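You operate a simulated robot arm through the tools that you are given. There is no shell and no other tool. Be economical: measure what you need, move in short steps, check, and stop when the job is done.

You are at the controls of a simulated two-armed robot. One attempt, no reset.

JOB
Take the blue pin and leave it on the test bench in front of the pump. Pick up the upright red pipe with one hand, pass it to the other hand and put it on the fourth shelf from the bottom of the grey shelf unit. Put the red tin on the middle shelf of the grey shelf unit away on the fourth shelf from the bottom of the grey shelf unit. Take the flux tin on the second shelf from the bottom of the grey shelf unit and put it away on the upper shelf of the green shelf unit. Push the oven door shut. Open the yellow drawer, put the gauge block with the largest size on its label from the counter top inside and shut the drawer again. Open the top grey drawer. Do these in any order. Set down upright: upright red pipe, flux tin.

It is judged by the outcome, as a careful person would: the job done as asked, and still so three seconds after it is handed in. It fails if anything else is knocked over, pushed out of place, dropped, spilled or broken.

ROBOT AND FRAMES
Two 7-joint arms with two-finger parallel grippers on one trunk, on a base that drives. Base frame: it is fixed to the floor where the robot stands at the start and does not move with it; the origin is under the middle of the robot, x ahead of it, y to its left, z up; the surface under the hand at the start is at about z = 900. Lengths are in mm, angles in degrees, forces in N, time in s.
The left shoulder is at the start at [110, 169, 1477], the right one opposite. With the tool pointing down near the work surface each hand reaches from about 440 to 740 mm from the robot's upright axis, wherever it stands, measured 20 degrees to its own side. Places, roughly: blue pin (2x2x6 cm) [800, 100, 900]; drawer4 [800, -4200, 700]; flux tin [1000, -2000, 500]; fourth shelf of the grey shelf unit [900, -1900, 1300]; gauge block [1000, -4500, 1000]; oven door [400, -3300, 900]; red tin [1000, -2000, 1000]; test bench in front of the pump (26x18 cm) [580, 1040, 900]; top grey drawer [700, -5600, 700]; upper shelf of the green shelf unit [-8800, -7600, 1200]; upright red pipe (7x7x13 cm) [1000, -1900, 1000]; yellow drawer [700, -4200, 700]. Payload 1.57 kg a hand.
Tool frame (each hand has its own): the origin (TCP) lies between the finger pads and is the grasp point; the fingertips stand 30 mm ahead of it; z points along the fingers, y is the line along which they close. Largest opening 80 mm; finger width 17, thickness 12; the body of the gripper, 40 by 82 mm, starts 80 mm behind the TCP.
Orientation is told as [roll, pitch, yaw] about the base's x, y, z axes, in that order, counted from this pose: with the fingers straight down and closing along the base's y, the tool's x points along the base's -x, its y along +y and its z along -z.

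CONTROLS
- The arms move only by the tool step_arm. It takes "left_series", "right_series" or both (then of equal length, played together; a hand with none holds still); each is a list of rows, each a list of 7 numbers: the shift along the base's x, y, z in m, then the turn, a rotation vector about the base's x, y, z in degrees, then the opening in per cent of the stroke, from 0 (shut) to 100 (fully open). In form: [[dx, dy, dz, wx, wy, wz, gripper], ...]. A call has 1 to 8 rows; each row shifts and turns the commanded pose from where the row before left it. Each row takes 0.2 s and may step no farther than 50 mm and 8.6 degrees from the row before; otherwise, or with a gripper value out of range, the whole call is refused. Where a pose cannot be reached the arm comes as near as it can. A force on the tool above 40 N (or 10 N above the force at the start of the call, whichever is more), or a blocked arm, ends the call early, and 0.2 s more pass. The fingers move at their own pace (about 72 mm/s each) and stop on an object; they squeeze with about 38 N. The grip force told is the motor's: it shows also when the fingers shut on nothing. Time passes only in rows, and 0.2 s behind the last, so rows that do not move let the fingers close. It gives the time, the measured TCP pose, the force on the tool (base axes), the opening and the grip force at its end, in the units of the frame above (readings bear some noise), with the torque about the TCP (base axes, N m) and any sound that the robot's microphone picked up.
- Cameras (640 x 400 px; columns grow to the right, rows downward): "scene" is now at [151.1, 42.2, 1666.2]; the picture's right is [0.49, -0.87, 0.00], its down [-0.60, -0.34, -0.72] and it looks along [0.63, 0.36, -0.69] (base axes); focal length 269 px, centre (320, 200). "left" rides on the left gripper at [72, 6, -122] in its tool frame; the picture's right is [-0.09, 1.00, 0.00], its down [-0.84, -0.08, -0.54] and it looks along [-0.54, -0.05, 0.84] (tool axes); focal length 238 px, centre (320, 200). "right" rides on the right gripper at [72, -7, -122] in its tool frame; the picture's right is [0.09, 1.00, 0.00], its down [-0.84, 0.08, -0.54] and it looks along [-0.54, 0.05, 0.84] (tool axes); focal length 238 px, centre (320, 200). There is no depth. A picture from a camera that has moved, and an enlarged one, comes with that camera's place and axes in the base frame and with its lens.
- get_image(camera): a new picture of that camera. The clock stands still meanwhile.
- lift_body(by): slides the trunk up (or, below 0, down) by that many mm; the arms and the scene camera ride with it, the base frame stays. It gives what a move gives, with no picture.
- roll_base(legs): drives the robot by 1 to 6 legs, each [ahead, left, turn to the left] in mm, mm and degrees, along the robot's own axes; the way and the turn of a leg run together, so that a leg with both is an arc; at most 1500 mm and 180 degrees a leg. The arms and the cameras ride along, it lands a little off, and it stops where it bumps. It gives what a move gives.
- turn_head(pan, tilt): turns the head with the scene camera to pan (to the left, within 86 degrees either way) and tilt (down, from -29 to 69), counted from straight ahead of the robot. It gives what a move gives.
- zoom(camera, box): a new picture of the part [left, top, right, bottom] of that camera's present view, enlarged. The clock stands still meanwhile.
- job_done(): hands the job in; it is judged then, once.

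Work in short steps. Places have to be worked out from the pictures, the camera data and where the tool is seen: move nearer, look again, correct. Check each grasp and each placing, and mend what went wrong. You have 217 turns and 228 pictures in all, those below and enlarged ones among them. Open the grippers and draw the arms clear of the work before you hand the job in, unless the task says otherwise.

The tools are called as a command line: name --argument value ..., lists and objects as JSON in quotes. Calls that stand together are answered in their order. step_arm: Moves the arms, as the interface text tells. Its arguments: {"type":"object","properties":{"left_series":{"type":"array","items":{"type":"array","items":{"type":"number"}}},"right_series":{"type":"array","items":{"type":"array","items":{"type":"number"}}}},"required":[]} The other tools are called the same way: lift_body (by) slides the trunk up or down; roll_base (legs) drives the base; turn_head (pan, tilt) turns the head that bears the scene camera; get_image (camera) takes a picture; zoom (camera, box) takes an enlarged picture of a part of a camera's view; job_done () hands the job in.

At the start:

```text
time: 0.0
left_tcp_pos: [454.7, 532.6, 1000.8]
left_tool_rot: [-0.1, 0.0, 0.0]
left_ft_force: [-0.4, 0.2, 0.1]
left_ft_torque: [0.0, 0.01, -0.02]
left_grip_width: 80.1
left_grip_force: 0.0
right_tcp_pos: [681.4, 53.8, 1119.1]
right_tool_rot: [0.0, 0.0, 0.0]
right_ft_force: [0.7, -0.4, 0.4]
right_ft_torque: [-0.04, -0.01, 0.01]
right_grip_width: 80.0
right_grip_force: 0.0
trunk travel left (down, up): [-791.0, 99.0]
robot x, y, heading: [-0.4, 0.9, -0.0]
head pan, tilt: [29.6, 43.6]
```

scene: 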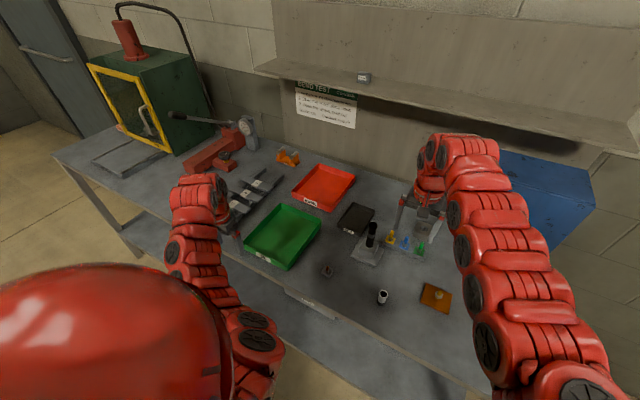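
right: 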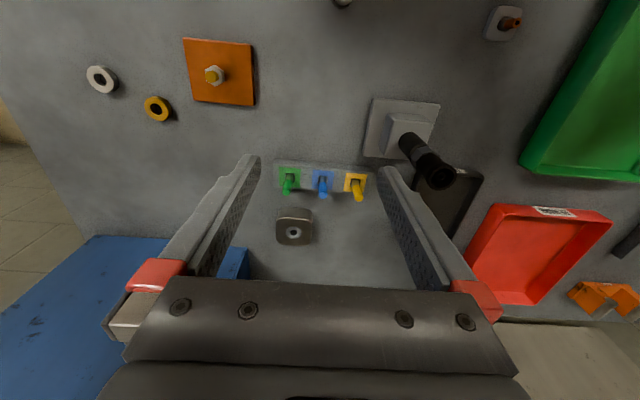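
left: 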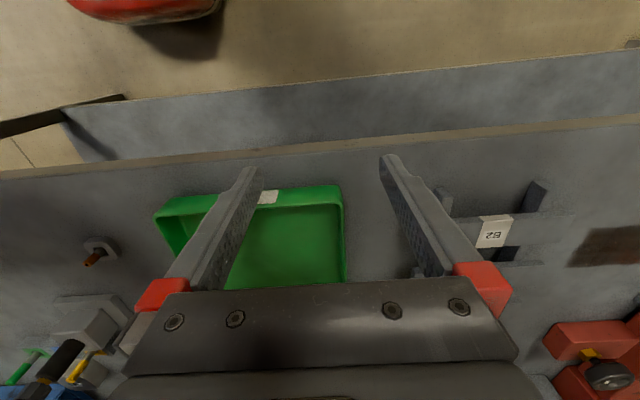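

I start by looking closer at the pins and the bench with the pump.

zoom --camera "scene" --box '[320, 190, 480, 290]'

zoom --camera "right" --box '[220, 130, 420, 255]'

zoom --camera "scene" --box '[60, 40, 300, 190]'

```text
4.00 times, centred on (400, 240) of scene
camera zoom: at [151.1, 42.2, 1666.2], right [0.49, -0.87, 0.0], down [-0.6, -0.34, -0.72], along [0.63, 0.36, -0.69], focal length 1077 px, centre (0, 40)
```

zoom: 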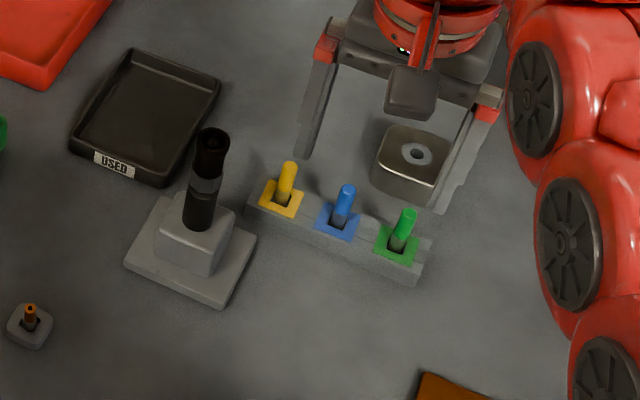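

```text
3.20 times, centred on (320, 192) of right
camera zoom: at [609.6, 45.7, 1240.7], right [-0.09, 1.0, 0.0], down [0.84, 0.08, 0.54], along [0.54, 0.05, -0.84], focal length 763 px, centre (320, 224)
```

zoom: 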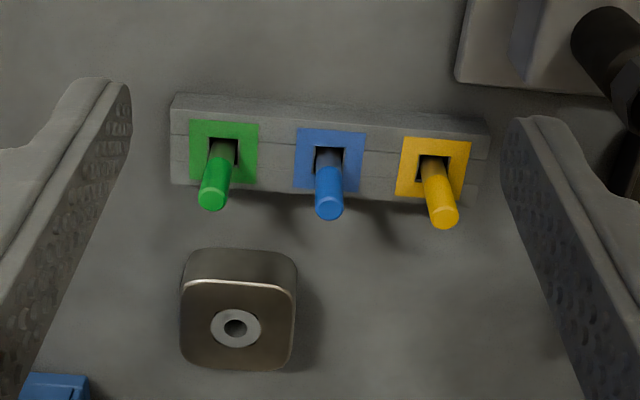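

```text
2.67 times, centred on (180, 115) of scene
camera zoom: at [151.1, 42.2, 1666.2], right [0.49, -0.87, 0.0], down [-0.6, -0.34, -0.72], along [0.63, 0.36, -0.69], focal length 718 px, centre (693, 427)
```

zoom: 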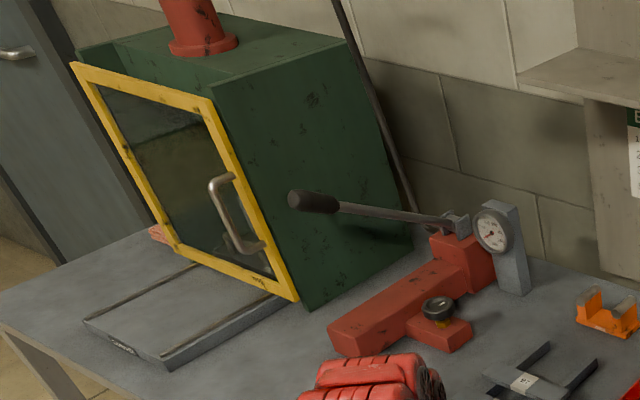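

The blue pin stands in the middle socket, its top near (774, 66, 968). I'll take it with the left hand, so I first lift the left arm and draw the right one back.

step_arm --left_series '[[0, -0.03, 0.05, 0, 0, 0, 50], [0, -0.03, 0.05, 0, 0, 0, 50], [0, -0.03, 0.05, 0, 0, 0, 50], [0, -0.03, 0.02, 0, 0, 0, 50]]' --right_series '[[-0.04, -0.05, 0.01, 0, 0, 0, 50], [-0.04, -0.05, 0.01, 0, 0, 0, 50], [-0.04, -0.05, 0.01, 0, 0, 0, 50], [-0.04, -0.05, 0.01, 0, 0, 0, 50]]'

roll_base --legs '[[120, -140, 0]]'

get_image --camera "left"

```text
refused: row 1 steps farther than a row can; nothing moved
```

```text
time: 1.5
left_tcp_pos: [569.5, 397.6, 999.6]
left_tool_rot: [0.0, -0.1, 0.1]
left_ft_force: [0.1, 0.6, -0.4]
left_ft_torque: [-0.02, 0.02, 0.0]
left_grip_width: 79.8
left_grip_force: 0.1
right_tcp_pos: [797.4, -83.8, 1119.5]
right_tool_rot: [0.0, 0.0, 0.1]
right_ft_force: [0.2, 0.6, -0.8]
right_ft_torque: [-0.02, 0.01, -0.02]
right_grip_width: 80.0
right_grip_force: 0.1
trunk travel left (down, up): [-791.0, 99.0]
robot x, y, heading: [116.2, -140.2, 0.0]
head pan, tilt: [29.6, 43.6]
```

```text
221 pictures are left
camera left: at [497.6, 402.7, 1122.0], right [0.09, 1.0, 0.0], down [0.84, -0.08, 0.54], along [0.54, -0.05, -0.84], focal length 238 px, centre (320, 200)
```

left: 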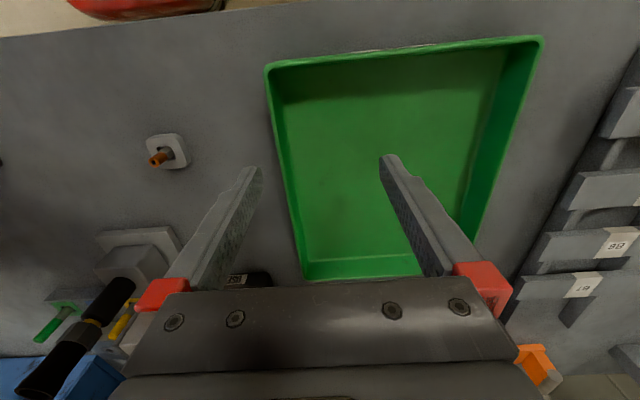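

The roll went through safely (the arm move was refused). Now I raise the left hand and head for the pin, drawing the right hand back.

step_arm --left_series '[[0, 0, 0.048, 0, 0, 0, 50], [0, 0, 0.048, 0, 0, 0, 50], [0, 0, 0.048, 0, 0, 0, 50], [0, 0, 0.02, 0, 0, 0, 50], [0.01, -0.048, 0, 0, 0, 0, 50], [0.01, -0.048, 0, 0, 0, 0, 50], [0.01, -0.048, 0, 0, 0, 0, 50], [0.01, -0.048, 0, 0, 0, 0, 50]]' --right_series '[[-0.04, -0.02, 0.01, 0, 0, 0, 50], [-0.04, -0.02, 0.01, 0, 0, 0, 50], [-0.04, -0.02, 0.01, 0, 0, 0, 50], [-0.04, -0.02, 0.01, 0, 0, 0, 50], [-0.04, -0.02, 0.01, 0, 0, 0, 50], [0, -0.03, 0, 0, 0, 0, 50], [0, -0.03, 0, 0, 0, 0, 50], [0, -0.03, 0, 0, 0, 0, 50]]'

get_image --camera "left"

```text
time: 3.3
left_tcp_pos: [607.9, 406.2, 1095.0]
left_tool_rot: [0.0, -0.1, 0.1]
left_ft_force: [0.1, -0.4, 0.0]
left_ft_torque: [0.01, -0.02, -0.01]
left_grip_width: 40.0
left_grip_force: 0.0
left hand out of reach, approached as far as the arm can: row 1, 2, 3, 5, 6, 7, 8
right_tcp_pos: [729.1, -138.4, 1134.9]
right_tool_rot: [0.0, 0.1, 0.1]
right_ft_force: [-0.1, 0.0, -0.6]
right_ft_torque: [0.05, 0.01, 0.05]
right_grip_width: 40.0
right_grip_force: 0.1
right hand out of reach, approached as far as the arm can: row 2, 3, 4, 5, 6, 7, 8
trunk travel left (down, up): [-791.0, 99.0]
robot x, y, heading: [116.4, -137.2, 0.2]
head pan, tilt: [29.6, 43.6]
```

```text
220 pictures are left
camera left: at [535.0, 412.7, 1217.0], right [0.09, 1.0, 0.0], down [0.84, -0.08, 0.54], along [0.54, -0.05, -0.84], focal length 238 px, centre (320, 200)
```

left: 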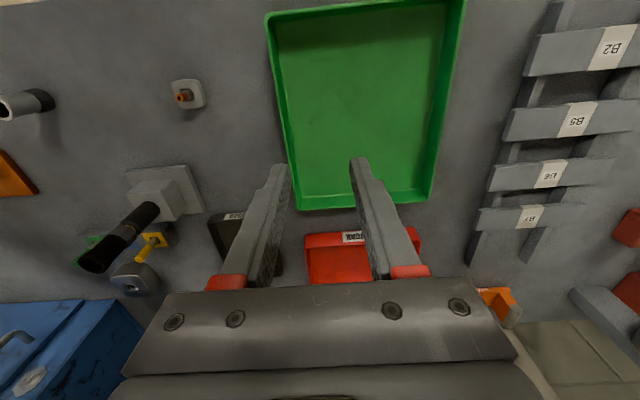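

The hands are too high for the shoulder height; I raise the trunk fully and keep the hands lower relative to it.

lift_body --by 98

step_arm --left_series '[[0, 0, -0.03, 0, 0, 0, 50], [0, -0.04, -0.02, 0, 0, 0, 50], [0.01, -0.048, 0, 0, 0, 0, 50], [0.01, -0.048, 0, 0, 0, 0, 50], [0.01, -0.048, 0, 0, 0, 0, 50]]' --right_series '[[0, -0.03, -0.03, 0, 0, 0, 50], [0, -0.03, -0.03, 0, 0, 0, 50], [-0.02, -0.03, 0, 0, 0, 0, 50], [-0.02, -0.03, 0, 0, 0, 0, 50], [-0.02, -0.03, 0, 0, 0, 0, 50]]'

```text
time: 4.6
left_tcp_pos: [607.0, 406.3, 1192.8]
left_tool_rot: [0.0, 0.0, 0.1]
left_ft_force: [0.4, -0.8, -0.6]
left_ft_torque: [0.03, 0.01, 0.01]
left_grip_width: 40.2
left_grip_force: 0.1
right_tcp_pos: [729.7, -138.8, 1232.7]
right_tool_rot: [0.0, 0.1, 0.0]
right_ft_force: [-0.1, 0.7, -0.5]
right_ft_torque: [0.01, 0.0, 0.02]
right_grip_width: 40.0
right_grip_force: 0.1
trunk travel left (down, up): [-889.0, 1.0]
robot x, y, heading: [116.5, -139.2, 0.1]
head pan, tilt: [29.6, 43.6]
```

```text
time: 5.8
left_tcp_pos: [677.8, 243.1, 1096.7]
left_tool_rot: [0.1, -0.1, -0.2]
left_ft_force: [0.2, -0.2, -0.3]
left_ft_torque: [0.0, -0.01, 0.01]
left_grip_width: 40.0
left_grip_force: 0.1
left hand out of reach, approached as far as the arm can: row 2, 3, 4, 5
right_tcp_pos: [743.2, -254.8, 1121.5]
right_tool_rot: [0.0, 0.2, -0.1]
right_ft_force: [1.1, -0.6, 0.3]
right_ft_torque: [0.0, 0.0, 0.0]
right_grip_width: 40.0
right_grip_force: 0.1
right hand out of reach, approached as far as the arm can: row 1, 3, 4, 5
trunk travel left (down, up): [-889.0, 1.0]
robot x, y, heading: [116.6, -136.8, 0.0]
head pan, tilt: [29.6, 43.6]
```

Tool-down there is a minimum distance from the shoulder. Going out farther to x≈774 helps; I move over the pin staying at about z 1090.

step_arm --left_series '[[0.048, 0, 0, 0, 0, 0, 50], [0.048, 0, 0, 0, 0, 0, 50], [0, -0.048, 0, 0, 0, 0, 50], [0, -0.048, 0, 0, 0, 0, 50], [0, -0.048, 0, 0, 0, 0, 50], [0, 0, 0, 0, 0, 0, 50]]'

get_image --camera "left"

```text
time: 7.2
left_tcp_pos: [773.8, 100.8, 1094.2]
left_tool_rot: [-0.1, -0.1, 0.1]
left_ft_force: [-0.2, 0.9, -0.2]
left_ft_torque: [-0.01, -0.02, -0.03]
left_grip_width: 40.2
left_grip_force: 0.1
right_tcp_pos: [741.8, -249.8, 1122.7]
right_tool_rot: [-0.1, 0.1, 0.0]
right_ft_force: [-1.4, -0.1, -0.3]
right_ft_torque: [0.03, 0.0, 0.01]
right_grip_width: 39.7
right_grip_force: 0.1
trunk travel left (down, up): [-889.0, 1.0]
robot x, y, heading: [116.1, -134.6, -0.0]
head pan, tilt: [29.6, 43.6]
```

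```text
219 pictures are left
camera left: at [702.3, 107.0, 1216.7], right [0.09, 1.0, 0.0], down [0.84, -0.08, 0.54], along [0.54, -0.05, -0.84], focal length 238 px, centre (320, 200)
```

left: 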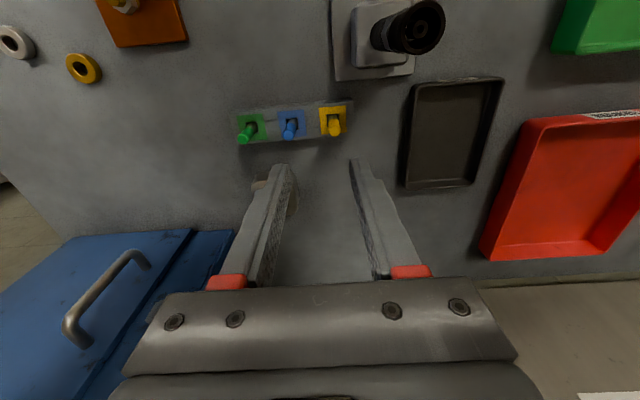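

The pin projects to (773, 68). I centre over it and go down part way.

step_arm --left_series '[[-0.001, -0.033, 0, 0, 0, 0, 50], [0, 0, -0.045, 0, 0, 0, 50], [0, 0, -0.035, 0, 0, 0, 50]]'

get_image --camera "left"

```text
time: 8.0
left_tcp_pos: [775.4, 67.9, 1012.6]
left_tool_rot: [0.0, -0.1, 0.1]
left_ft_force: [0.4, -0.2, -0.4]
left_ft_torque: [-0.01, 0.0, 0.03]
left_grip_width: 40.1
left_grip_force: 0.1
right_tcp_pos: [744.0, -251.7, 1121.3]
right_tool_rot: [0.1, 0.0, 0.0]
right_ft_force: [-0.4, -0.8, -0.8]
right_ft_torque: [0.01, 0.02, 0.0]
right_grip_width: 40.0
right_grip_force: 0.2
trunk travel left (down, up): [-889.0, 1.0]
robot x, y, heading: [117.6, -137.9, 0.1]
head pan, tilt: [29.6, 43.6]
```

```text
218 pictures are left
camera left: at [702.6, 75.2, 1135.3], right [0.09, 1.0, 0.0], down [0.84, -0.08, 0.54], along [0.54, -0.05, -0.84], focal length 238 px, centre (320, 200)
```

left: 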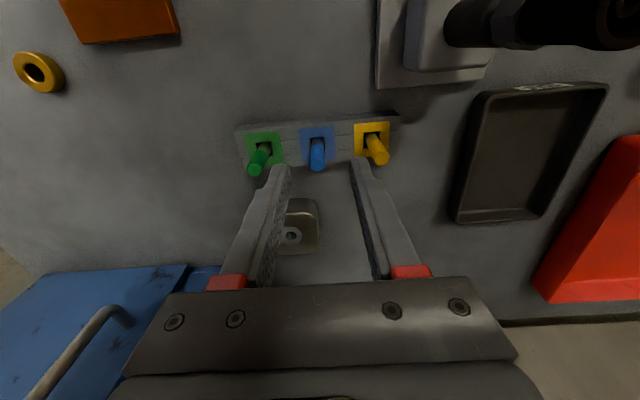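

Pin aligned between the fingers with ~6 mm to the neighbours. I descend to z≈966 and close.

step_arm --left_series '[[-0.001, -0.001, -0.024, 0, 0, 0, 50], [0, 0, -0.022, 0, 0, 0, 50], [0, 0, 0, 0, 0, 0, 0], [0, 0, 0, 0, 0, 0, 0], [0, 0, 0, 0, 0, 0, 0]]'

get_image --camera "left"

```text
time: 9.2
left_tcp_pos: [773.0, 67.4, 968.9]
left_tool_rot: [0.0, 0.0, -0.1]
left_ft_force: [-0.4, -11.7, -2.2]
left_ft_torque: [-0.62, 0.02, -0.08]
left_grip_width: 10.3
left_grip_force: 28.5
right_tcp_pos: [743.0, -254.0, 1121.0]
right_tool_rot: [0.1, 0.1, -0.1]
right_ft_force: [0.1, 0.0, 0.2]
right_ft_torque: [0.01, 0.0, 0.02]
right_grip_width: 40.0
right_grip_force: 0.1
trunk travel left (down, up): [-889.0, 1.0]
robot x, y, heading: [113.8, -139.1, 0.0]
head pan, tilt: [29.6, 43.6]
```

```text
217 pictures are left
camera left: at [700.3, 74.1, 1090.7], right [0.09, 1.0, 0.0], down [0.84, -0.08, 0.54], along [0.54, -0.05, -0.84], focal length 238 px, centre (320, 200)
```

left: 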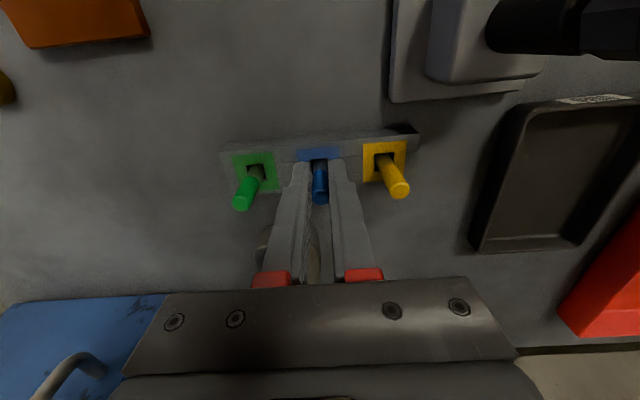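

Gripped (10.3 mm). I relieve the side force slightly and draw it straight up.

step_arm --left_series '[[0, -0.001, 0, 0, 0, 0, 0], [0, 0, 0.02, 0, 0, 0, 0], [0, 0, 0.03, 0, 0, 0, 0], [0, 0, 0.03, 0, 0, 0, 0], [0, 0, 0.03, 0, 0, 0, 0]]'

get_image --camera "left"

```text
time: 10.4
left_tcp_pos: [772.8, 71.5, 1081.9]
left_tool_rot: [-0.1, 0.0, 0.1]
left_ft_force: [-0.2, -0.2, -0.4]
left_ft_torque: [0.03, 0.02, 0.0]
left_grip_width: 10.0
left_grip_force: 28.0
right_tcp_pos: [743.6, -250.7, 1122.7]
right_tool_rot: [0.1, 0.1, 0.2]
right_ft_force: [-0.7, 0.5, -0.6]
right_ft_torque: [0.02, -0.05, -0.03]
right_grip_width: 40.0
right_grip_force: 0.0
trunk travel left (down, up): [-889.0, 1.0]
robot x, y, heading: [115.9, -137.1, 0.2]
head pan, tilt: [29.6, 43.6]
```

```text
216 pictures are left
camera left: at [699.7, 77.1, 1204.0], right [0.09, 1.0, 0.0], down [0.84, -0.08, 0.54], along [0.54, -0.05, -0.84], focal length 238 px, centre (320, 200)
```

left: 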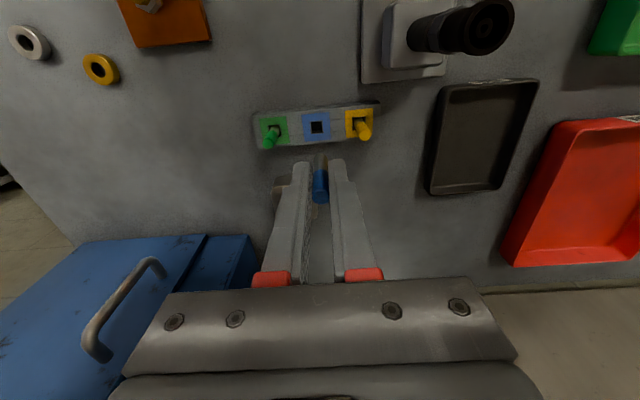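

Pin out cleanly. I back off and drive left to the pump so that the hand comes over (580, 1040).

roll_base --legs '[[-193, 0, 0], [0, 968, 0]]'

get_image --camera "left"

get_image --camera "scene"

```text
time: 16.6
left_tcp_pos: [597.9, 1014.2, 1081.7]
left_tool_rot: [0.0, 0.0, -1.4]
left_ft_force: [-0.4, 0.3, -0.2]
left_ft_torque: [0.0, -0.01, -0.02]
left_grip_width: 10.8
left_grip_force: 28.9
right_tcp_pos: [560.9, 691.6, 1122.3]
right_tool_rot: [0.0, 0.1, -1.3]
right_ft_force: [0.2, -0.6, -0.9]
right_ft_torque: [0.01, 0.02, -0.01]
right_grip_width: 40.0
right_grip_force: 0.1
trunk travel left (down, up): [-889.0, 1.0]
robot x, y, heading: [-57.8, 820.1, -1.2]
head pan, tilt: [29.6, 43.6]
```

```text
215 pictures are left
camera left: at [525.9, 1021.7, 1203.3], right [0.11, 0.99, 0.0], down [0.83, -0.1, 0.54], along [0.54, -0.06, -0.84], focal length 238 px, centre (320, 200)
```

left: 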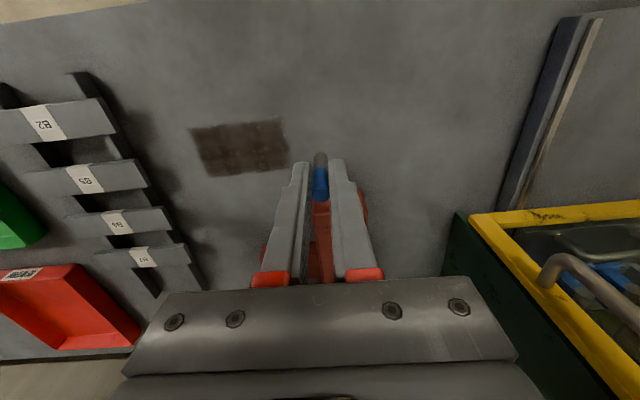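

```text
214 pictures are left
camera scene: at [89.2, 858.7, 1764.2], right [0.47, -0.88, 0.0], down [-0.61, -0.33, -0.72], along [0.64, 0.34, -0.69], focal length 269 px, centre (320, 200)
```

scene: 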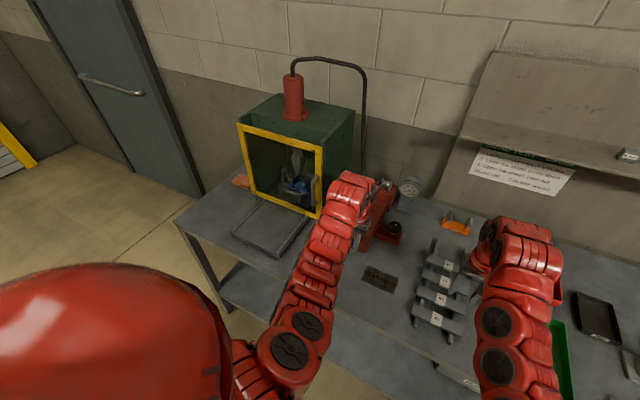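

Now over the area in front of the pump. I shift to (580, 1040) and lower toward the bench.

step_arm --left_series '[[0, 0, -0.045, 0, 0, 0, 0], [-0.009, 0.013, -0.04, 0, 0, 0, 0], [-0.009, 0.013, -0.02, 0, 0, 0, 0], [0, 0, 0, 0, 0, 0, 0]]'

get_image --camera "left"

```text
time: 17.6
left_tcp_pos: [581.8, 1039.1, 974.5]
left_tool_rot: [0.1, 0.1, -1.3]
left_ft_force: [0.0, -0.9, -0.5]
left_ft_torque: [-0.02, 0.03, 0.01]
left_grip_width: 10.5
left_grip_force: 28.6
right_tcp_pos: [562.7, 691.7, 1121.3]
right_tool_rot: [0.0, 0.2, -1.3]
right_ft_force: [0.1, 0.7, 0.4]
right_ft_torque: [0.02, -0.02, 0.0]
right_grip_width: 39.8
right_grip_force: 0.0
trunk travel left (down, up): [-889.0, 1.0]
robot x, y, heading: [-66.4, 814.6, -1.4]
head pan, tilt: [29.6, 43.6]
```

```text
213 pictures are left
camera left: at [509.8, 1045.5, 1096.9], right [0.11, 0.99, 0.0], down [0.83, -0.1, 0.54], along [0.54, -0.06, -0.84], focal length 238 px, centre (320, 200)
```

left: 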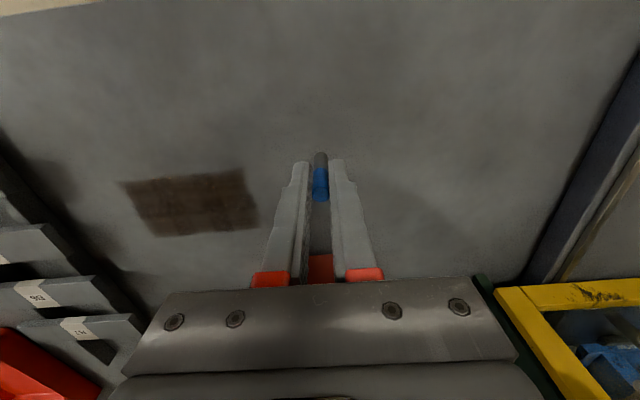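

Area clear. I lower in small steps, watching for contact.

step_arm --left_series '[[0, 0, -0.008, 0, 0, 0, 0], [0, 0, -0.004, 0, 0, 0, 0], [0, 0, 0, 0, 0, 0, 0]]'

step_arm --left_series '[[0, 0, -0.003, 0, 0, 0, 0], [0, 0, -0.002, 0, 0, 0, 0], [0, 0, 0, 0, 0, 0, 0]]'

zoom --camera "left" --box '[260, 120, 380, 220]'

```text
time: 18.4
left_tcp_pos: [580.1, 1038.5, 966.8]
left_tool_rot: [0.1, -0.4, -1.3]
left_ft_force: [5.0, 0.1, 18.3]
left_ft_torque: [0.01, -0.39, 0.03]
left_grip_width: 10.7
left_grip_force: 28.3
right_tcp_pos: [558.5, 690.7, 1122.6]
right_tool_rot: [-0.1, 0.0, -1.2]
right_ft_force: [0.4, -1.2, -0.3]
right_ft_torque: [-0.01, 0.0, 0.01]
right_grip_width: 40.1
right_grip_force: 0.0
trunk travel left (down, up): [-889.0, 1.0]
robot x, y, heading: [-61.5, 818.4, -1.5]
head pan, tilt: [29.6, 43.6]
```

```text
time: 19.2
left_tcp_pos: [578.7, 1038.8, 960.2]
left_tool_rot: [0.1, -0.2, -1.4]
left_ft_force: [1.3, -1.8, 18.1]
left_ft_torque: [-0.2, -0.22, -0.06]
left_grip_width: 10.4
left_grip_force: 28.1
right_tcp_pos: [559.4, 691.3, 1123.2]
right_tool_rot: [0.1, 0.0, -1.3]
right_ft_force: [0.3, 0.5, -0.1]
right_ft_torque: [0.03, 0.03, 0.0]
right_grip_width: 39.8
right_grip_force: 0.1
trunk travel left (down, up): [-889.0, 1.0]
robot x, y, heading: [-61.0, 821.9, -1.3]
head pan, tilt: [29.6, 43.6]
```

```text
4.00 times, centred on (320, 170) of left
camera zoom: at [506.8, 1046.7, 1082.6], right [0.11, 0.99, 0.0], down [0.83, -0.1, 0.54], along [0.54, -0.06, -0.84], focal length 953 px, centre (320, 320)
```

zoom: 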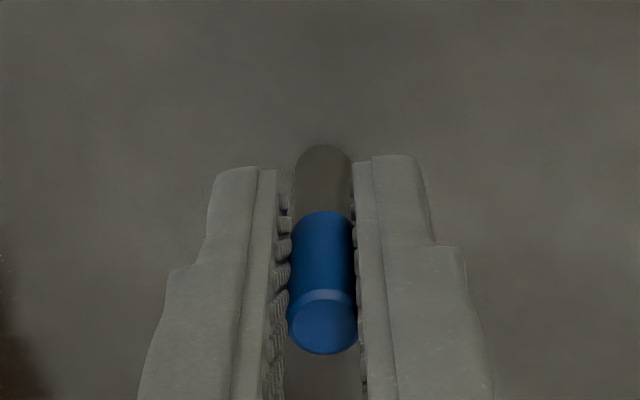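

The pin stands on the bench. I relieve the press a little, open and rise.

step_arm --left_series '[[0, 0, 0.002, 0, 0, 0, 0], [0, 0, 0, 0, 0, 0, 12], [0, 0, 0, 0, 0, 0, 25], [0, 0, 0, 0, 0, 0, 40], [0, 0, 0.03, 0, 0, 0, 40], [0, 0, 0.045, 0, 0, 0, 40], [0, 0, 0.045, 0, 0, 0, 40]]'

get_image --camera "left"

```text
time: 20.8
left_tcp_pos: [581.5, 1043.7, 1084.2]
left_tool_rot: [0.1, 0.1, -1.2]
left_ft_force: [-0.4, -0.4, 0.5]
left_ft_torque: [0.02, -0.01, -0.01]
left_grip_width: 32.2
left_grip_force: 0.0
right_tcp_pos: [560.3, 692.2, 1121.0]
right_tool_rot: [0.0, 0.1, -1.2]
right_ft_force: [0.7, -0.3, -0.8]
right_ft_torque: [0.01, 0.01, 0.03]
right_grip_width: 39.9
right_grip_force: 0.1
trunk travel left (down, up): [-889.0, 1.0]
robot x, y, heading: [-64.3, 822.5, -1.5]
head pan, tilt: [29.6, 43.6]
```

```text
211 pictures are left
camera left: at [509.7, 1050.1, 1205.4], right [0.11, 0.99, 0.0], down [0.84, -0.1, 0.54], along [0.54, -0.06, -0.84], focal length 238 px, centre (320, 200)
```

left: 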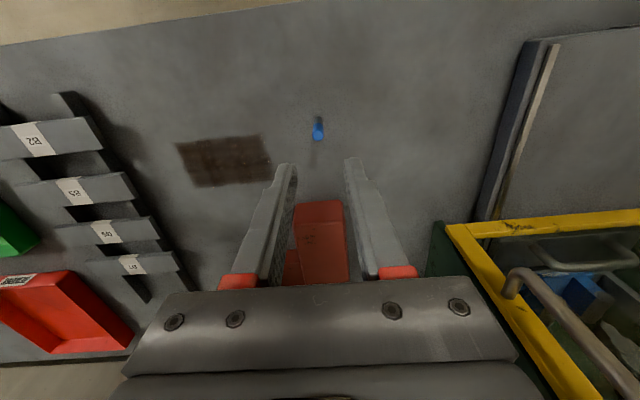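

Pin placed upright. Next I back off from the bench and look to the right to see the way to the grey shelves.

roll_base --legs '[[-350, 0, 1.4], [0, -1400, 0]]'

turn_head --pan -55 --tilt 22

get_image --camera "scene"

```text
time: 29.6
left_tcp_pos: [253.3, -299.3, 1082.7]
left_tool_rot: [0.0, -0.1, 3.0]
left_ft_force: [0.3, 0.4, -0.3]
left_ft_torque: [0.0, 0.02, 0.0]
left_grip_width: 32.1
left_grip_force: 0.1
right_tcp_pos: [258.9, -649.9, 1121.4]
right_tool_rot: [0.0, 0.1, 3.1]
right_ft_force: [-0.3, 0.4, 0.0]
right_ft_torque: [0.01, 0.02, 0.0]
right_grip_width: 40.0
right_grip_force: 0.0
trunk travel left (down, up): [-889.0, 1.0]
robot x, y, heading: [-375.6, -568.1, 3.2]
head pan, tilt: [29.6, 43.6]
```

```text
time: 31.2
left_tcp_pos: [253.6, -299.0, 1082.6]
left_tool_rot: [0.0, 0.0, 3.1]
left_ft_force: [-1.2, -0.5, 0.3]
left_ft_torque: [0.01, -0.01, -0.01]
left_grip_width: 31.9
left_grip_force: 0.1
right_tcp_pos: [258.2, -650.1, 1121.3]
right_tool_rot: [0.0, 0.1, 3.1]
right_ft_force: [0.7, 0.2, -0.3]
right_ft_torque: [0.02, -0.01, 0.04]
right_grip_width: 39.9
right_grip_force: 0.0
trunk travel left (down, up): [-889.0, 1.0]
robot x, y, heading: [-372.0, -569.3, 3.4]
head pan, tilt: [-55.0, 22.0]
```

```text
210 pictures are left
camera scene: at [-236.4, -637.6, 1797.7], right [-0.79, -0.62, 0.0], down [-0.23, 0.29, -0.93], along [0.57, -0.73, -0.37], focal length 269 px, centre (320, 200)
```

scene: 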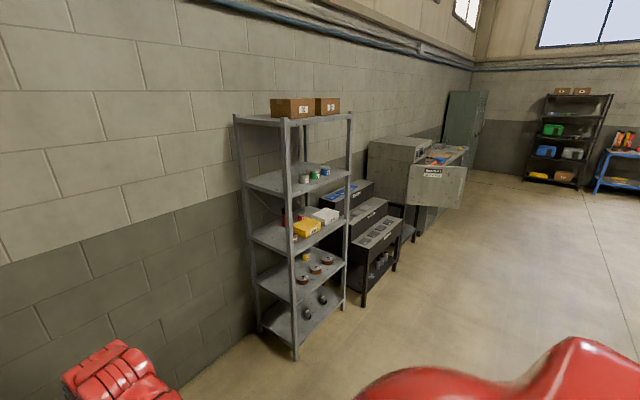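

Floor is clear; shelf front is about x=760, y -1620..-2250. I drive in front of it and look.

roll_base --legs '[[0, -1385, -3.3], [330, 0, 0]]'

turn_head --pan 0 --tilt 30

get_image --camera "scene"

```text
time: 39.8
left_tcp_pos: [642.1, -1680.2, 1082.0]
left_tool_rot: [-0.1, 0.0, 1.6]
left_ft_force: [-0.1, 0.3, -0.5]
left_ft_torque: [0.01, -0.03, -0.01]
left_grip_width: 31.8
left_grip_force: 0.0
right_tcp_pos: [638.6, -2031.2, 1122.1]
right_tool_rot: [0.0, 0.0, 1.5]
right_ft_force: [-0.3, -0.2, 0.1]
right_ft_torque: [-0.03, 0.0, 0.03]
right_grip_width: 39.8
right_grip_force: 0.1
trunk travel left (down, up): [-889.0, 1.0]
robot x, y, heading: [8.5, -1929.9, 1.5]
head pan, tilt: [-55.0, 22.0]
```

```text
time: 41.0
left_tcp_pos: [643.2, -1680.7, 1082.5]
left_tool_rot: [-0.1, -0.1, 1.4]
left_ft_force: [0.5, -0.9, 0.5]
left_ft_torque: [0.0, -0.03, 0.02]
left_grip_width: 32.1
left_grip_force: 0.1
right_tcp_pos: [639.4, -2030.9, 1122.5]
right_tool_rot: [0.0, 0.2, 1.5]
right_ft_force: [-0.1, -0.1, -0.2]
right_ft_torque: [0.0, 0.01, -0.05]
right_grip_width: 39.9
right_grip_force: 0.1
trunk travel left (down, up): [-889.0, 1.0]
robot x, y, heading: [9.2, -1932.6, 1.3]
head pan, tilt: [0.0, 30.0]
```

```text
209 pictures are left
camera scene: at [179.8, -1928.8, 1784.8], right [0.02, -1.0, 0.0], down [-0.5, -0.01, -0.87], along [0.87, 0.02, -0.5], focal length 269 px, centre (320, 200)
```

scene: 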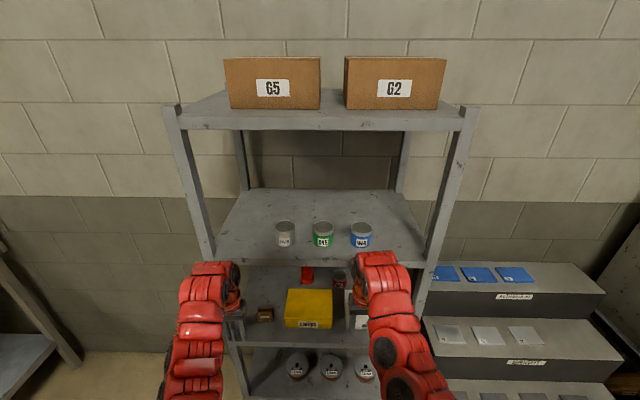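

I back up a bit and lower the trunk so that I see into the middle shelf.

roll_base --legs '[[-250, 0, -1.4]]'

lift_body --by -400

turn_head --pan 0 --tilt 20

get_image --camera "scene"

```text
time: 42.9
left_tcp_pos: [402.0, -1698.2, 1080.9]
left_tool_rot: [0.1, 0.1, 0.3]
left_ft_force: [-1.2, -0.3, 0.1]
left_ft_torque: [0.01, 0.0, 0.01]
left_grip_width: 32.0
left_grip_force: 0.0
right_tcp_pos: [390.5, -2050.8, 1120.3]
right_tool_rot: [0.0, 0.1, 0.3]
right_ft_force: [-0.2, 0.6, 0.2]
right_ft_torque: [0.01, -0.01, 0.01]
right_grip_width: 39.8
right_grip_force: 0.0
trunk travel left (down, up): [-889.0, 1.0]
robot x, y, heading: [-240.6, -1940.0, 0.4]
head pan, tilt: [0.0, 30.0]
```

```text
time: 46.7
left_tcp_pos: [401.2, -1698.2, 681.1]
left_tool_rot: [0.0, 0.0, 0.3]
left_ft_force: [0.0, -0.6, -0.1]
left_ft_torque: [0.02, -0.01, -0.01]
left_grip_width: 31.9
left_grip_force: 0.2
right_tcp_pos: [389.4, -2049.6, 722.1]
right_tool_rot: [0.0, 0.1, 0.3]
right_ft_force: [0.3, 0.1, -0.9]
right_ft_torque: [0.0, -0.04, 0.02]
right_grip_width: 39.9
right_grip_force: 0.1
trunk travel left (down, up): [-489.0, 401.0]
robot x, y, heading: [-235.0, -1940.7, 0.5]
head pan, tilt: [0.0, 30.0]
```

```text
time: 47.4
left_tcp_pos: [402.4, -1696.4, 682.6]
left_tool_rot: [0.0, -0.1, 0.3]
left_ft_force: [-0.4, 0.3, 0.3]
left_ft_torque: [0.04, -0.02, 0.01]
left_grip_width: 32.1
left_grip_force: 0.1
right_tcp_pos: [389.3, -2048.6, 722.5]
right_tool_rot: [-0.1, 0.1, 0.4]
right_ft_force: [0.0, -0.6, 0.3]
right_ft_torque: [-0.04, -0.02, 0.02]
right_grip_width: 39.9
right_grip_force: 0.0
trunk travel left (down, up): [-489.0, 401.0]
robot x, y, heading: [-238.0, -1940.3, 0.2]
head pan, tilt: [0.0, 20.0]
```

```text
208 pictures are left
camera scene: at [-65.5, -1936.0, 1400.9], right [0.0, -1.0, 0.0], down [-0.34, 0.0, -0.94], along [0.94, 0.0, -0.34], focal length 269 px, centre (320, 200)
```

scene: 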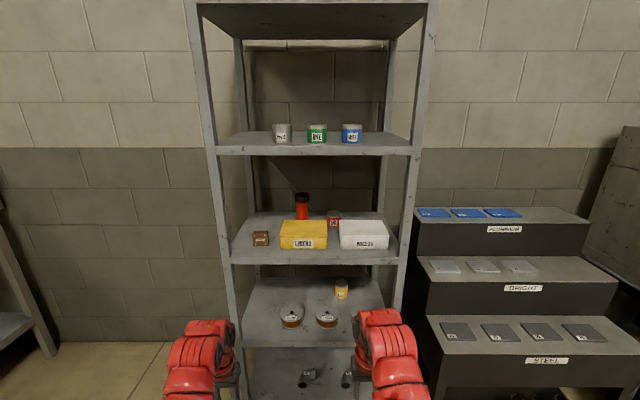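

zoom --camera "scene" --box '[220, 180, 420, 305]'

zoom --camera "scene" --box '[220, 70, 420, 195]'

```text
3.20 times, centred on (320, 242) of scene
camera zoom: at [-65.5, -1936.0, 1400.9], right [0.0, -1.0, 0.0], down [-0.34, 0.0, -0.94], along [0.94, 0.0, -0.34], focal length 862 px, centre (320, 64)
```

zoom: 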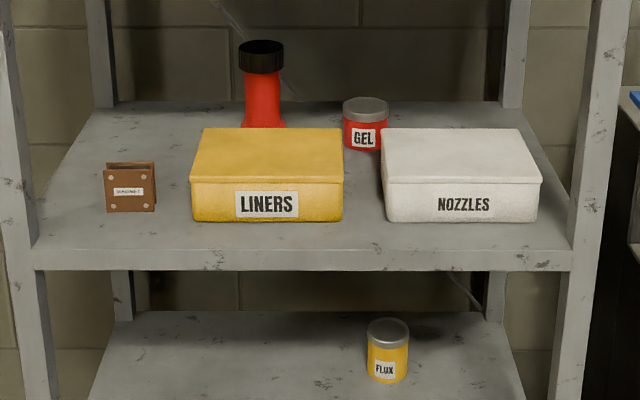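

```text
3.20 times, centred on (320, 132) of scene
camera zoom: at [-65.5, -1936.0, 1400.9], right [0.0, -1.0, 0.0], down [-0.34, 0.0, -0.94], along [0.94, 0.0, -0.34], focal length 862 px, centre (320, 416)
```

zoom: 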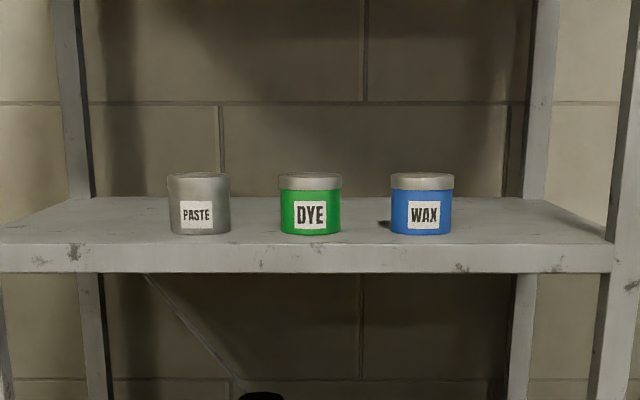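

The red pipe is at about (1080, -1856), base z≈884, behind the yellow box; GEL tin ≈(1040, -1999) behind the box gap. To keep the wrist cameras above the boxes I want the tools turned 180° about their axis; I try turning both hands.

step_arm --left_series '[[0, 0, 0, 0, 0, -8.5, 80], [0, 0, 0, 0, 0, -8.5, 80], [0, 0, 0, 0, 0, -8.5, 80], [0, 0, 0, 0, 0, -8.5, 80], [0, 0, 0, 0, 0, -8.5, 80], [0, 0, 0, 0, 0, -8.5, 80], [0, 0, 0, 0, 0, -8.5, 80], [0, 0, 0, 0, 0, -8.5, 80]]' --right_series '[[0, 0, 0, 0, 0, 8.5, 80], [0, 0, 0, 0, 0, 8.5, 80], [0, 0, 0, 0, 0, 8.5, 80], [0, 0, 0, 0, 0, 8.5, 80], [0, 0, 0, 0, 0, 8.5, 80], [0, 0, 0, 0, 0, 8.5, 80], [0, 0, 0, 0, 0, 8.5, 80], [0, 0, 0, 0, 0, 8.5, 80]]'

step_arm --left_series '[[0, 0, 0, 0, 0, -8.5, 80], [0, 0, 0, 0, 0, -8.5, 80], [0, 0, 0, 0, 0, -8.5, 80], [0, 0, 0, 0, 0, -8.5, 80], [0, 0, 0, 0, 0, -8.5, 80], [0, 0, 0, 0, 0, -8.5, 80], [0, 0, 0, 0, 0, -8.5, 80], [0, 0, 0, 0, 0, -8.5, 80]]' --right_series '[[0, 0, 0, 0, 0, 8.5, 80], [0, 0, 0, 0, 0, 8.5, 80], [0, 0, 0, 0, 0, 8.5, 80], [0, 0, 0, 0, 0, 8.5, 80], [0, 0, 0, 0, 0, 8.5, 80], [0, 0, 0, 0, 0, 8.5, 80], [0, 0, 0, 0, 0, 8.5, 80], [0, 0, 0, 0, 0, 8.5, 80]]'

```text
time: 49.2
left_tcp_pos: [401.6, -1698.9, 682.3]
left_tool_rot: [0.0, -0.1, -67.8]
left_ft_force: [-0.3, 0.3, -0.6]
left_ft_torque: [-0.01, 0.02, -0.01]
left_grip_width: 63.8
left_grip_force: 0.0
right_tcp_pos: [389.7, -2049.7, 721.1]
right_tool_rot: [-0.1, 0.2, 68.4]
right_ft_force: [-0.6, -0.1, -0.4]
right_ft_torque: [0.01, 0.01, 0.03]
right_grip_width: 63.9
right_grip_force: 0.2
trunk travel left (down, up): [-489.0, 401.0]
robot x, y, heading: [-237.8, -1932.3, 0.4]
head pan, tilt: [0.0, 20.0]
```

```text
time: 51.0
left_tcp_pos: [401.4, -1698.3, 683.2]
left_tool_rot: [0.1, 0.0, -135.8]
left_ft_force: [-0.6, 0.1, -0.4]
left_ft_torque: [0.0, -0.03, 0.01]
left_grip_width: 64.0
left_grip_force: 0.1
right_tcp_pos: [390.0, -2048.3, 720.2]
right_tool_rot: [-0.1, 0.1, 136.5]
right_ft_force: [-0.2, 0.8, -0.2]
right_ft_torque: [-0.02, -0.02, 0.01]
right_grip_width: 64.3
right_grip_force: 0.0
trunk travel left (down, up): [-489.0, 401.0]
robot x, y, heading: [-239.9, -1937.0, 0.5]
head pan, tilt: [0.0, 20.0]
```

Both turn freely. I finish the half turn and begin pitching forward.

step_arm --left_series '[[0, 0, 0, 0, 0, -7.5, 80], [0, 0, 0, 0, 0, -7.5, 80], [0, 0, 0, 0, 0, -7.5, 80], [0, 0, 0, 0, 0, -7.5, 80], [0, 0, 0, 0, 0, -7.5, 80], [0, 0, 0, 0, 0, -7, 80]]' --right_series '[[0, 0, 0, 0, 0, 7.2, 100], [0, 0, 0, 0, 0, 7.2, 100], [0, 0, 0, 0, 0, 7.2, 100], [0, 0, 0, 0, 0, 7.2, 100], [0, 0, 0, 0, 0, 7.2, 100], [0, 0, 0, 0, 0, 7.2, 100]]'

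step_arm --right_series '[[0, 0, 0.03, 0, -8.5, 0, 100], [0, 0, 0.03, 0, -8.5, 0, 100], [0, 0, 0.03, 0, -8.5, 0, 100], [0, 0, 0.03, 0, -8.5, 0, 100], [0, 0, 0.03, 0, -8.5, 0, 100], [0, 0, 0.03, 0, -8.5, 0, 100], [0, 0, 0.03, 0, -8.5, 0, 100]]'

get_image --camera "right"

```text
time: 52.4
left_tcp_pos: [358.3, -1718.3, 690.2]
left_tool_rot: [0.3, 0.2, 179.7]
left_ft_force: [-0.5, 0.2, -0.6]
left_ft_torque: [-0.02, -0.03, 0.03]
left_grip_width: 64.2
left_grip_force: 0.0
left hand out of reach, approached as far as the arm can: row 5, 6
right_tcp_pos: [390.9, -2047.0, 721.8]
right_tool_rot: [0.1, 0.0, 179.7]
right_ft_force: [-0.6, -0.5, 0.0]
right_ft_torque: [0.02, 0.04, -0.01]
right_grip_width: 79.9
right_grip_force: 0.0
trunk travel left (down, up): [-489.0, 401.0]
robot x, y, heading: [-238.2, -1937.3, 0.3]
head pan, tilt: [0.0, 20.0]
```

```text
time: 54.0
left_tcp_pos: [357.7, -1718.7, 691.3]
left_tool_rot: [0.2, 0.1, 179.6]
left_ft_force: [-0.2, 0.2, -0.4]
left_ft_torque: [0.01, -0.03, -0.02]
left_grip_width: 63.9
left_grip_force: 0.0
right_tcp_pos: [560.3, -1976.2, 946.9]
right_tool_rot: [-0.8, 59.6, 179.0]
right_ft_force: [0.0, 0.1, 1.0]
right_ft_torque: [-0.01, 0.0, -0.02]
right_grip_width: 80.0
right_grip_force: 0.0
right hand out of reach, approached as far as the arm can: row 1, 2, 3, 4, 5, 6, 7
trunk travel left (down, up): [-489.0, 401.0]
robot x, y, heading: [-236.7, -1939.7, -0.1]
head pan, tilt: [0.0, 20.0]
```

```text
205 pictures are left
camera right: at [491.4, -1969.6, 1068.6], right [0.04, -1.0, 0.07], down [-0.89, -0.07, -0.45], along [0.45, -0.05, -0.89], focal length 238 px, centre (320, 200)
```

right: 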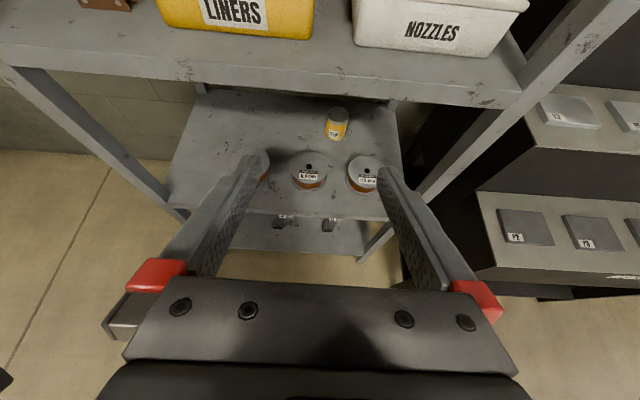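

Right hand is pitched ~60° with camera up. I raise the trunk 100, flatten the right tool to ~75°, move the left hand out to the side, then shift the base left to line up with the pipe.

lift_body --by 100

step_arm --left_series '[[0, 0.045, 0, 0, 0, 0, 80], [0, 0.045, 0, 0, 0, 0, 80], [0, 0.045, 0, 0, 0, 0, 80], [0, 0, 0, 0, 0, 0, 80]]' --right_series '[[0, 0, 0, 0, -7.5, 0, 100], [0, 0, 0, 0, -7.5, 0, 100], [0, 0, 0, 0, 0, 0, 100], [0, 0, 0, 0, 0, 0, 100]]'

roll_base --legs '[[0, 150, 0]]'

get_image --camera "right"

get_image --camera "scene"

```text
time: 55.3
left_tcp_pos: [358.2, -1717.7, 791.0]
left_tool_rot: [0.3, 0.2, 179.7]
left_ft_force: [-0.3, 0.0, 0.3]
left_ft_torque: [0.02, -0.02, -0.02]
left_grip_width: 64.0
left_grip_force: 0.0
right_tcp_pos: [561.3, -1974.6, 1045.4]
right_tool_rot: [-0.9, 59.6, 179.0]
right_ft_force: [-0.2, -0.5, 0.2]
right_ft_torque: [-0.01, 0.03, -0.02]
right_grip_width: 79.9
right_grip_force: 0.1
trunk travel left (down, up): [-589.0, 301.0]
robot x, y, heading: [-237.8, -1936.2, 0.5]
head pan, tilt: [0.0, 20.0]
```

```text
time: 56.3
left_tcp_pos: [308.3, -1645.0, 779.7]
left_tool_rot: [0.3, 0.2, 179.7]
left_ft_force: [1.2, 0.0, 0.2]
left_ft_torque: [0.03, -0.03, 0.0]
left_grip_width: 63.8
left_grip_force: 0.0
left hand out of reach, approached as far as the arm can: row 1, 2, 3
right_tcp_pos: [576.3, -1966.4, 1045.5]
right_tool_rot: [-2.2, 74.5, 177.7]
right_ft_force: [-0.3, -0.5, -0.4]
right_ft_torque: [0.01, 0.04, 0.05]
right_grip_width: 80.1
right_grip_force: 0.0
right hand out of reach, approached as far as the arm can: row 1, 2
trunk travel left (down, up): [-589.0, 301.0]
robot x, y, heading: [-238.1, -1936.4, -0.0]
head pan, tilt: [0.0, 20.0]
```

```text
time: 57.7
left_tcp_pos: [307.4, -1492.1, 778.7]
left_tool_rot: [0.3, 0.2, 179.7]
left_ft_force: [0.8, 0.2, -0.1]
left_ft_torque: [-0.02, -0.03, -0.01]
left_grip_width: 64.0
left_grip_force: 0.1
right_tcp_pos: [574.5, -1814.1, 1047.5]
right_tool_rot: [-2.0, 74.5, 177.9]
right_ft_force: [-0.2, 1.3, 0.8]
right_ft_torque: [0.0, 0.03, -0.05]
right_grip_width: 80.3
right_grip_force: 0.0
trunk travel left (down, up): [-589.0, 301.0]
robot x, y, heading: [-237.2, -1785.2, 0.2]
head pan, tilt: [0.0, 20.0]
```

```text
204 pictures are left
camera right: at [475.9, -1808.4, 1147.1], right [0.02, -1.0, 0.08], down [-0.75, -0.07, -0.66], along [0.67, -0.05, -0.75], focal length 238 px, centre (320, 200)
```

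right: 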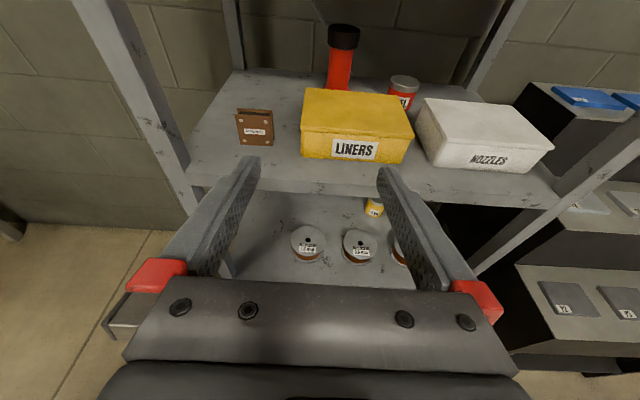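

```text
203 pictures are left
camera scene: at [-66.3, -1783.6, 1500.9], right [0.01, -1.0, 0.0], down [-0.34, 0.0, -0.94], along [0.94, 0.0, -0.34], focal length 269 px, centre (320, 200)
```

scene: 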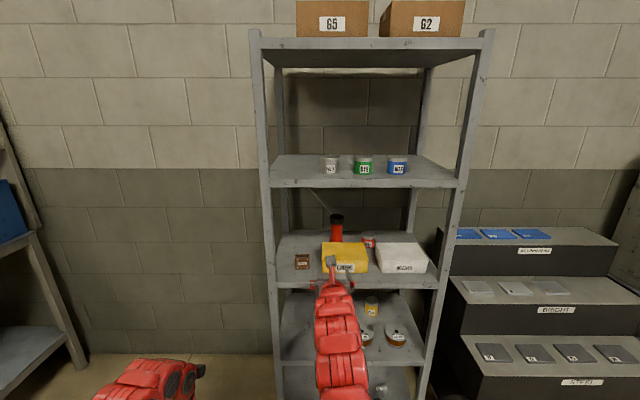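

Pipe near (1070, -1857). I align the hand in y and roll forward with the hand at z≈1047, above the boxes.

step_arm --right_series '[[0, -0.043, 0, 1, 0, 0, 100], [0, 0, 0, 1, 0, 0, 100]]'

roll_base --legs '[[330, 0, 0]]'

get_image --camera "right"

```text
time: 58.3
left_tcp_pos: [306.9, -1491.9, 778.6]
left_tool_rot: [0.3, 0.3, 179.8]
left_ft_force: [-0.6, 0.4, -0.2]
left_ft_torque: [-0.01, -0.03, 0.02]
left_grip_width: 63.7
left_grip_force: 0.0
right_tcp_pos: [593.1, -1847.3, 1046.1]
right_tool_rot: [-9.3, 74.3, 170.7]
right_ft_force: [0.9, 0.7, 0.0]
right_ft_torque: [0.01, 0.01, -0.01]
right_grip_width: 79.9
right_grip_force: 0.1
right hand out of reach, approached as far as the arm can: row 1
trunk travel left (down, up): [-589.0, 301.0]
robot x, y, heading: [-240.3, -1787.5, 0.4]
head pan, tilt: [0.0, 20.0]
```

```text
time: 60.5
left_tcp_pos: [645.5, -1491.0, 778.8]
left_tool_rot: [0.3, 0.2, 179.9]
left_ft_force: [0.0, -0.3, 0.1]
left_ft_torque: [0.01, -0.01, -0.01]
left_grip_width: 64.0
left_grip_force: 0.0
right_tcp_pos: [929.9, -1844.5, 1045.8]
right_tool_rot: [-9.4, 74.3, 170.6]
right_ft_force: [-0.3, 0.2, 0.7]
right_ft_torque: [-0.03, -0.02, 0.01]
right_grip_width: 79.8
right_grip_force: 0.1
trunk travel left (down, up): [-589.0, 301.0]
robot x, y, heading: [96.8, -1782.5, 0.4]
head pan, tilt: [0.0, 20.0]
```

```text
202 pictures are left
camera right: at [832.6, -1843.4, 1147.2], right [0.02, -1.0, 0.04], down [-0.75, -0.04, -0.66], along [0.66, -0.02, -0.75], focal length 238 px, centre (320, 200)
```

right: 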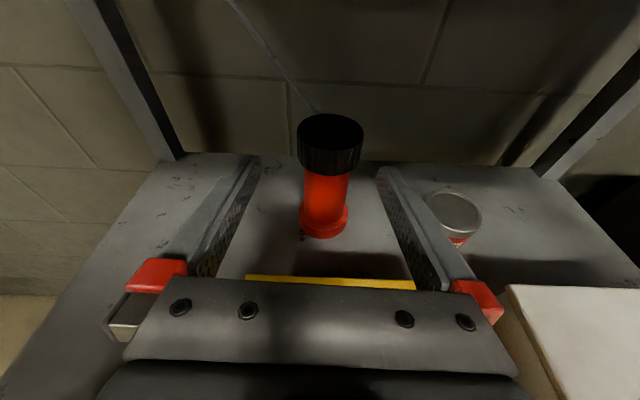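

Clear view: pipe at (1030, -1855), cap (Ø61) at z≈994–1021; tin at (1007, -2004). I grip it by the cap at z≈1005: align, lower, then go forward.

step_arm --right_series '[[0, -0.01, -0.02, 2, 0, 0, 100], [0, 0, -0.02, 0, 0, 0, 100], [0.03, 0, 0, 0, 0, 0, 100], [0, 0, 0, 0, 0, 0, 100]]'

get_image --camera "right"

```text
time: 61.5
left_tcp_pos: [644.8, -1491.4, 779.7]
left_tool_rot: [0.2, 0.3, 179.8]
left_ft_force: [-0.6, 0.4, 0.8]
left_ft_torque: [-0.02, -0.02, 0.04]
left_grip_width: 63.8
left_grip_force: 0.0
right_tcp_pos: [957.9, -1853.9, 1008.0]
right_tool_rot: [-16.7, 73.8, 163.6]
right_ft_force: [-0.4, 0.4, 0.2]
right_ft_torque: [0.01, 0.0, 0.0]
right_grip_width: 80.1
right_grip_force: 0.1
trunk travel left (down, up): [-589.0, 301.0]
robot x, y, heading: [97.4, -1787.7, 0.3]
head pan, tilt: [0.0, 20.0]
```

```text
201 pictures are left
camera right: at [859.6, -1855.6, 1109.2], right [0.02, -1.0, 0.01], down [-0.75, -0.02, -0.67], along [0.67, 0.01, -0.75], focal length 238 px, centre (320, 200)
```

right: 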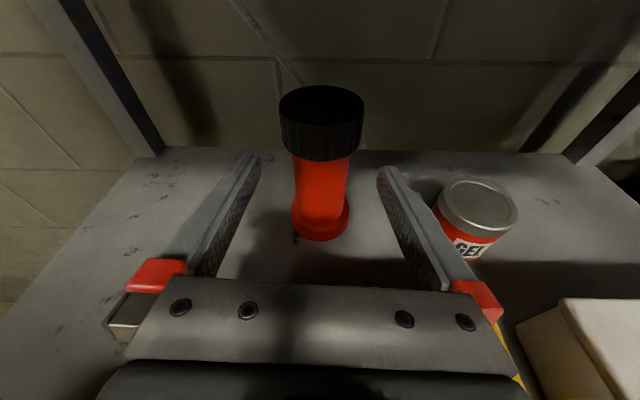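

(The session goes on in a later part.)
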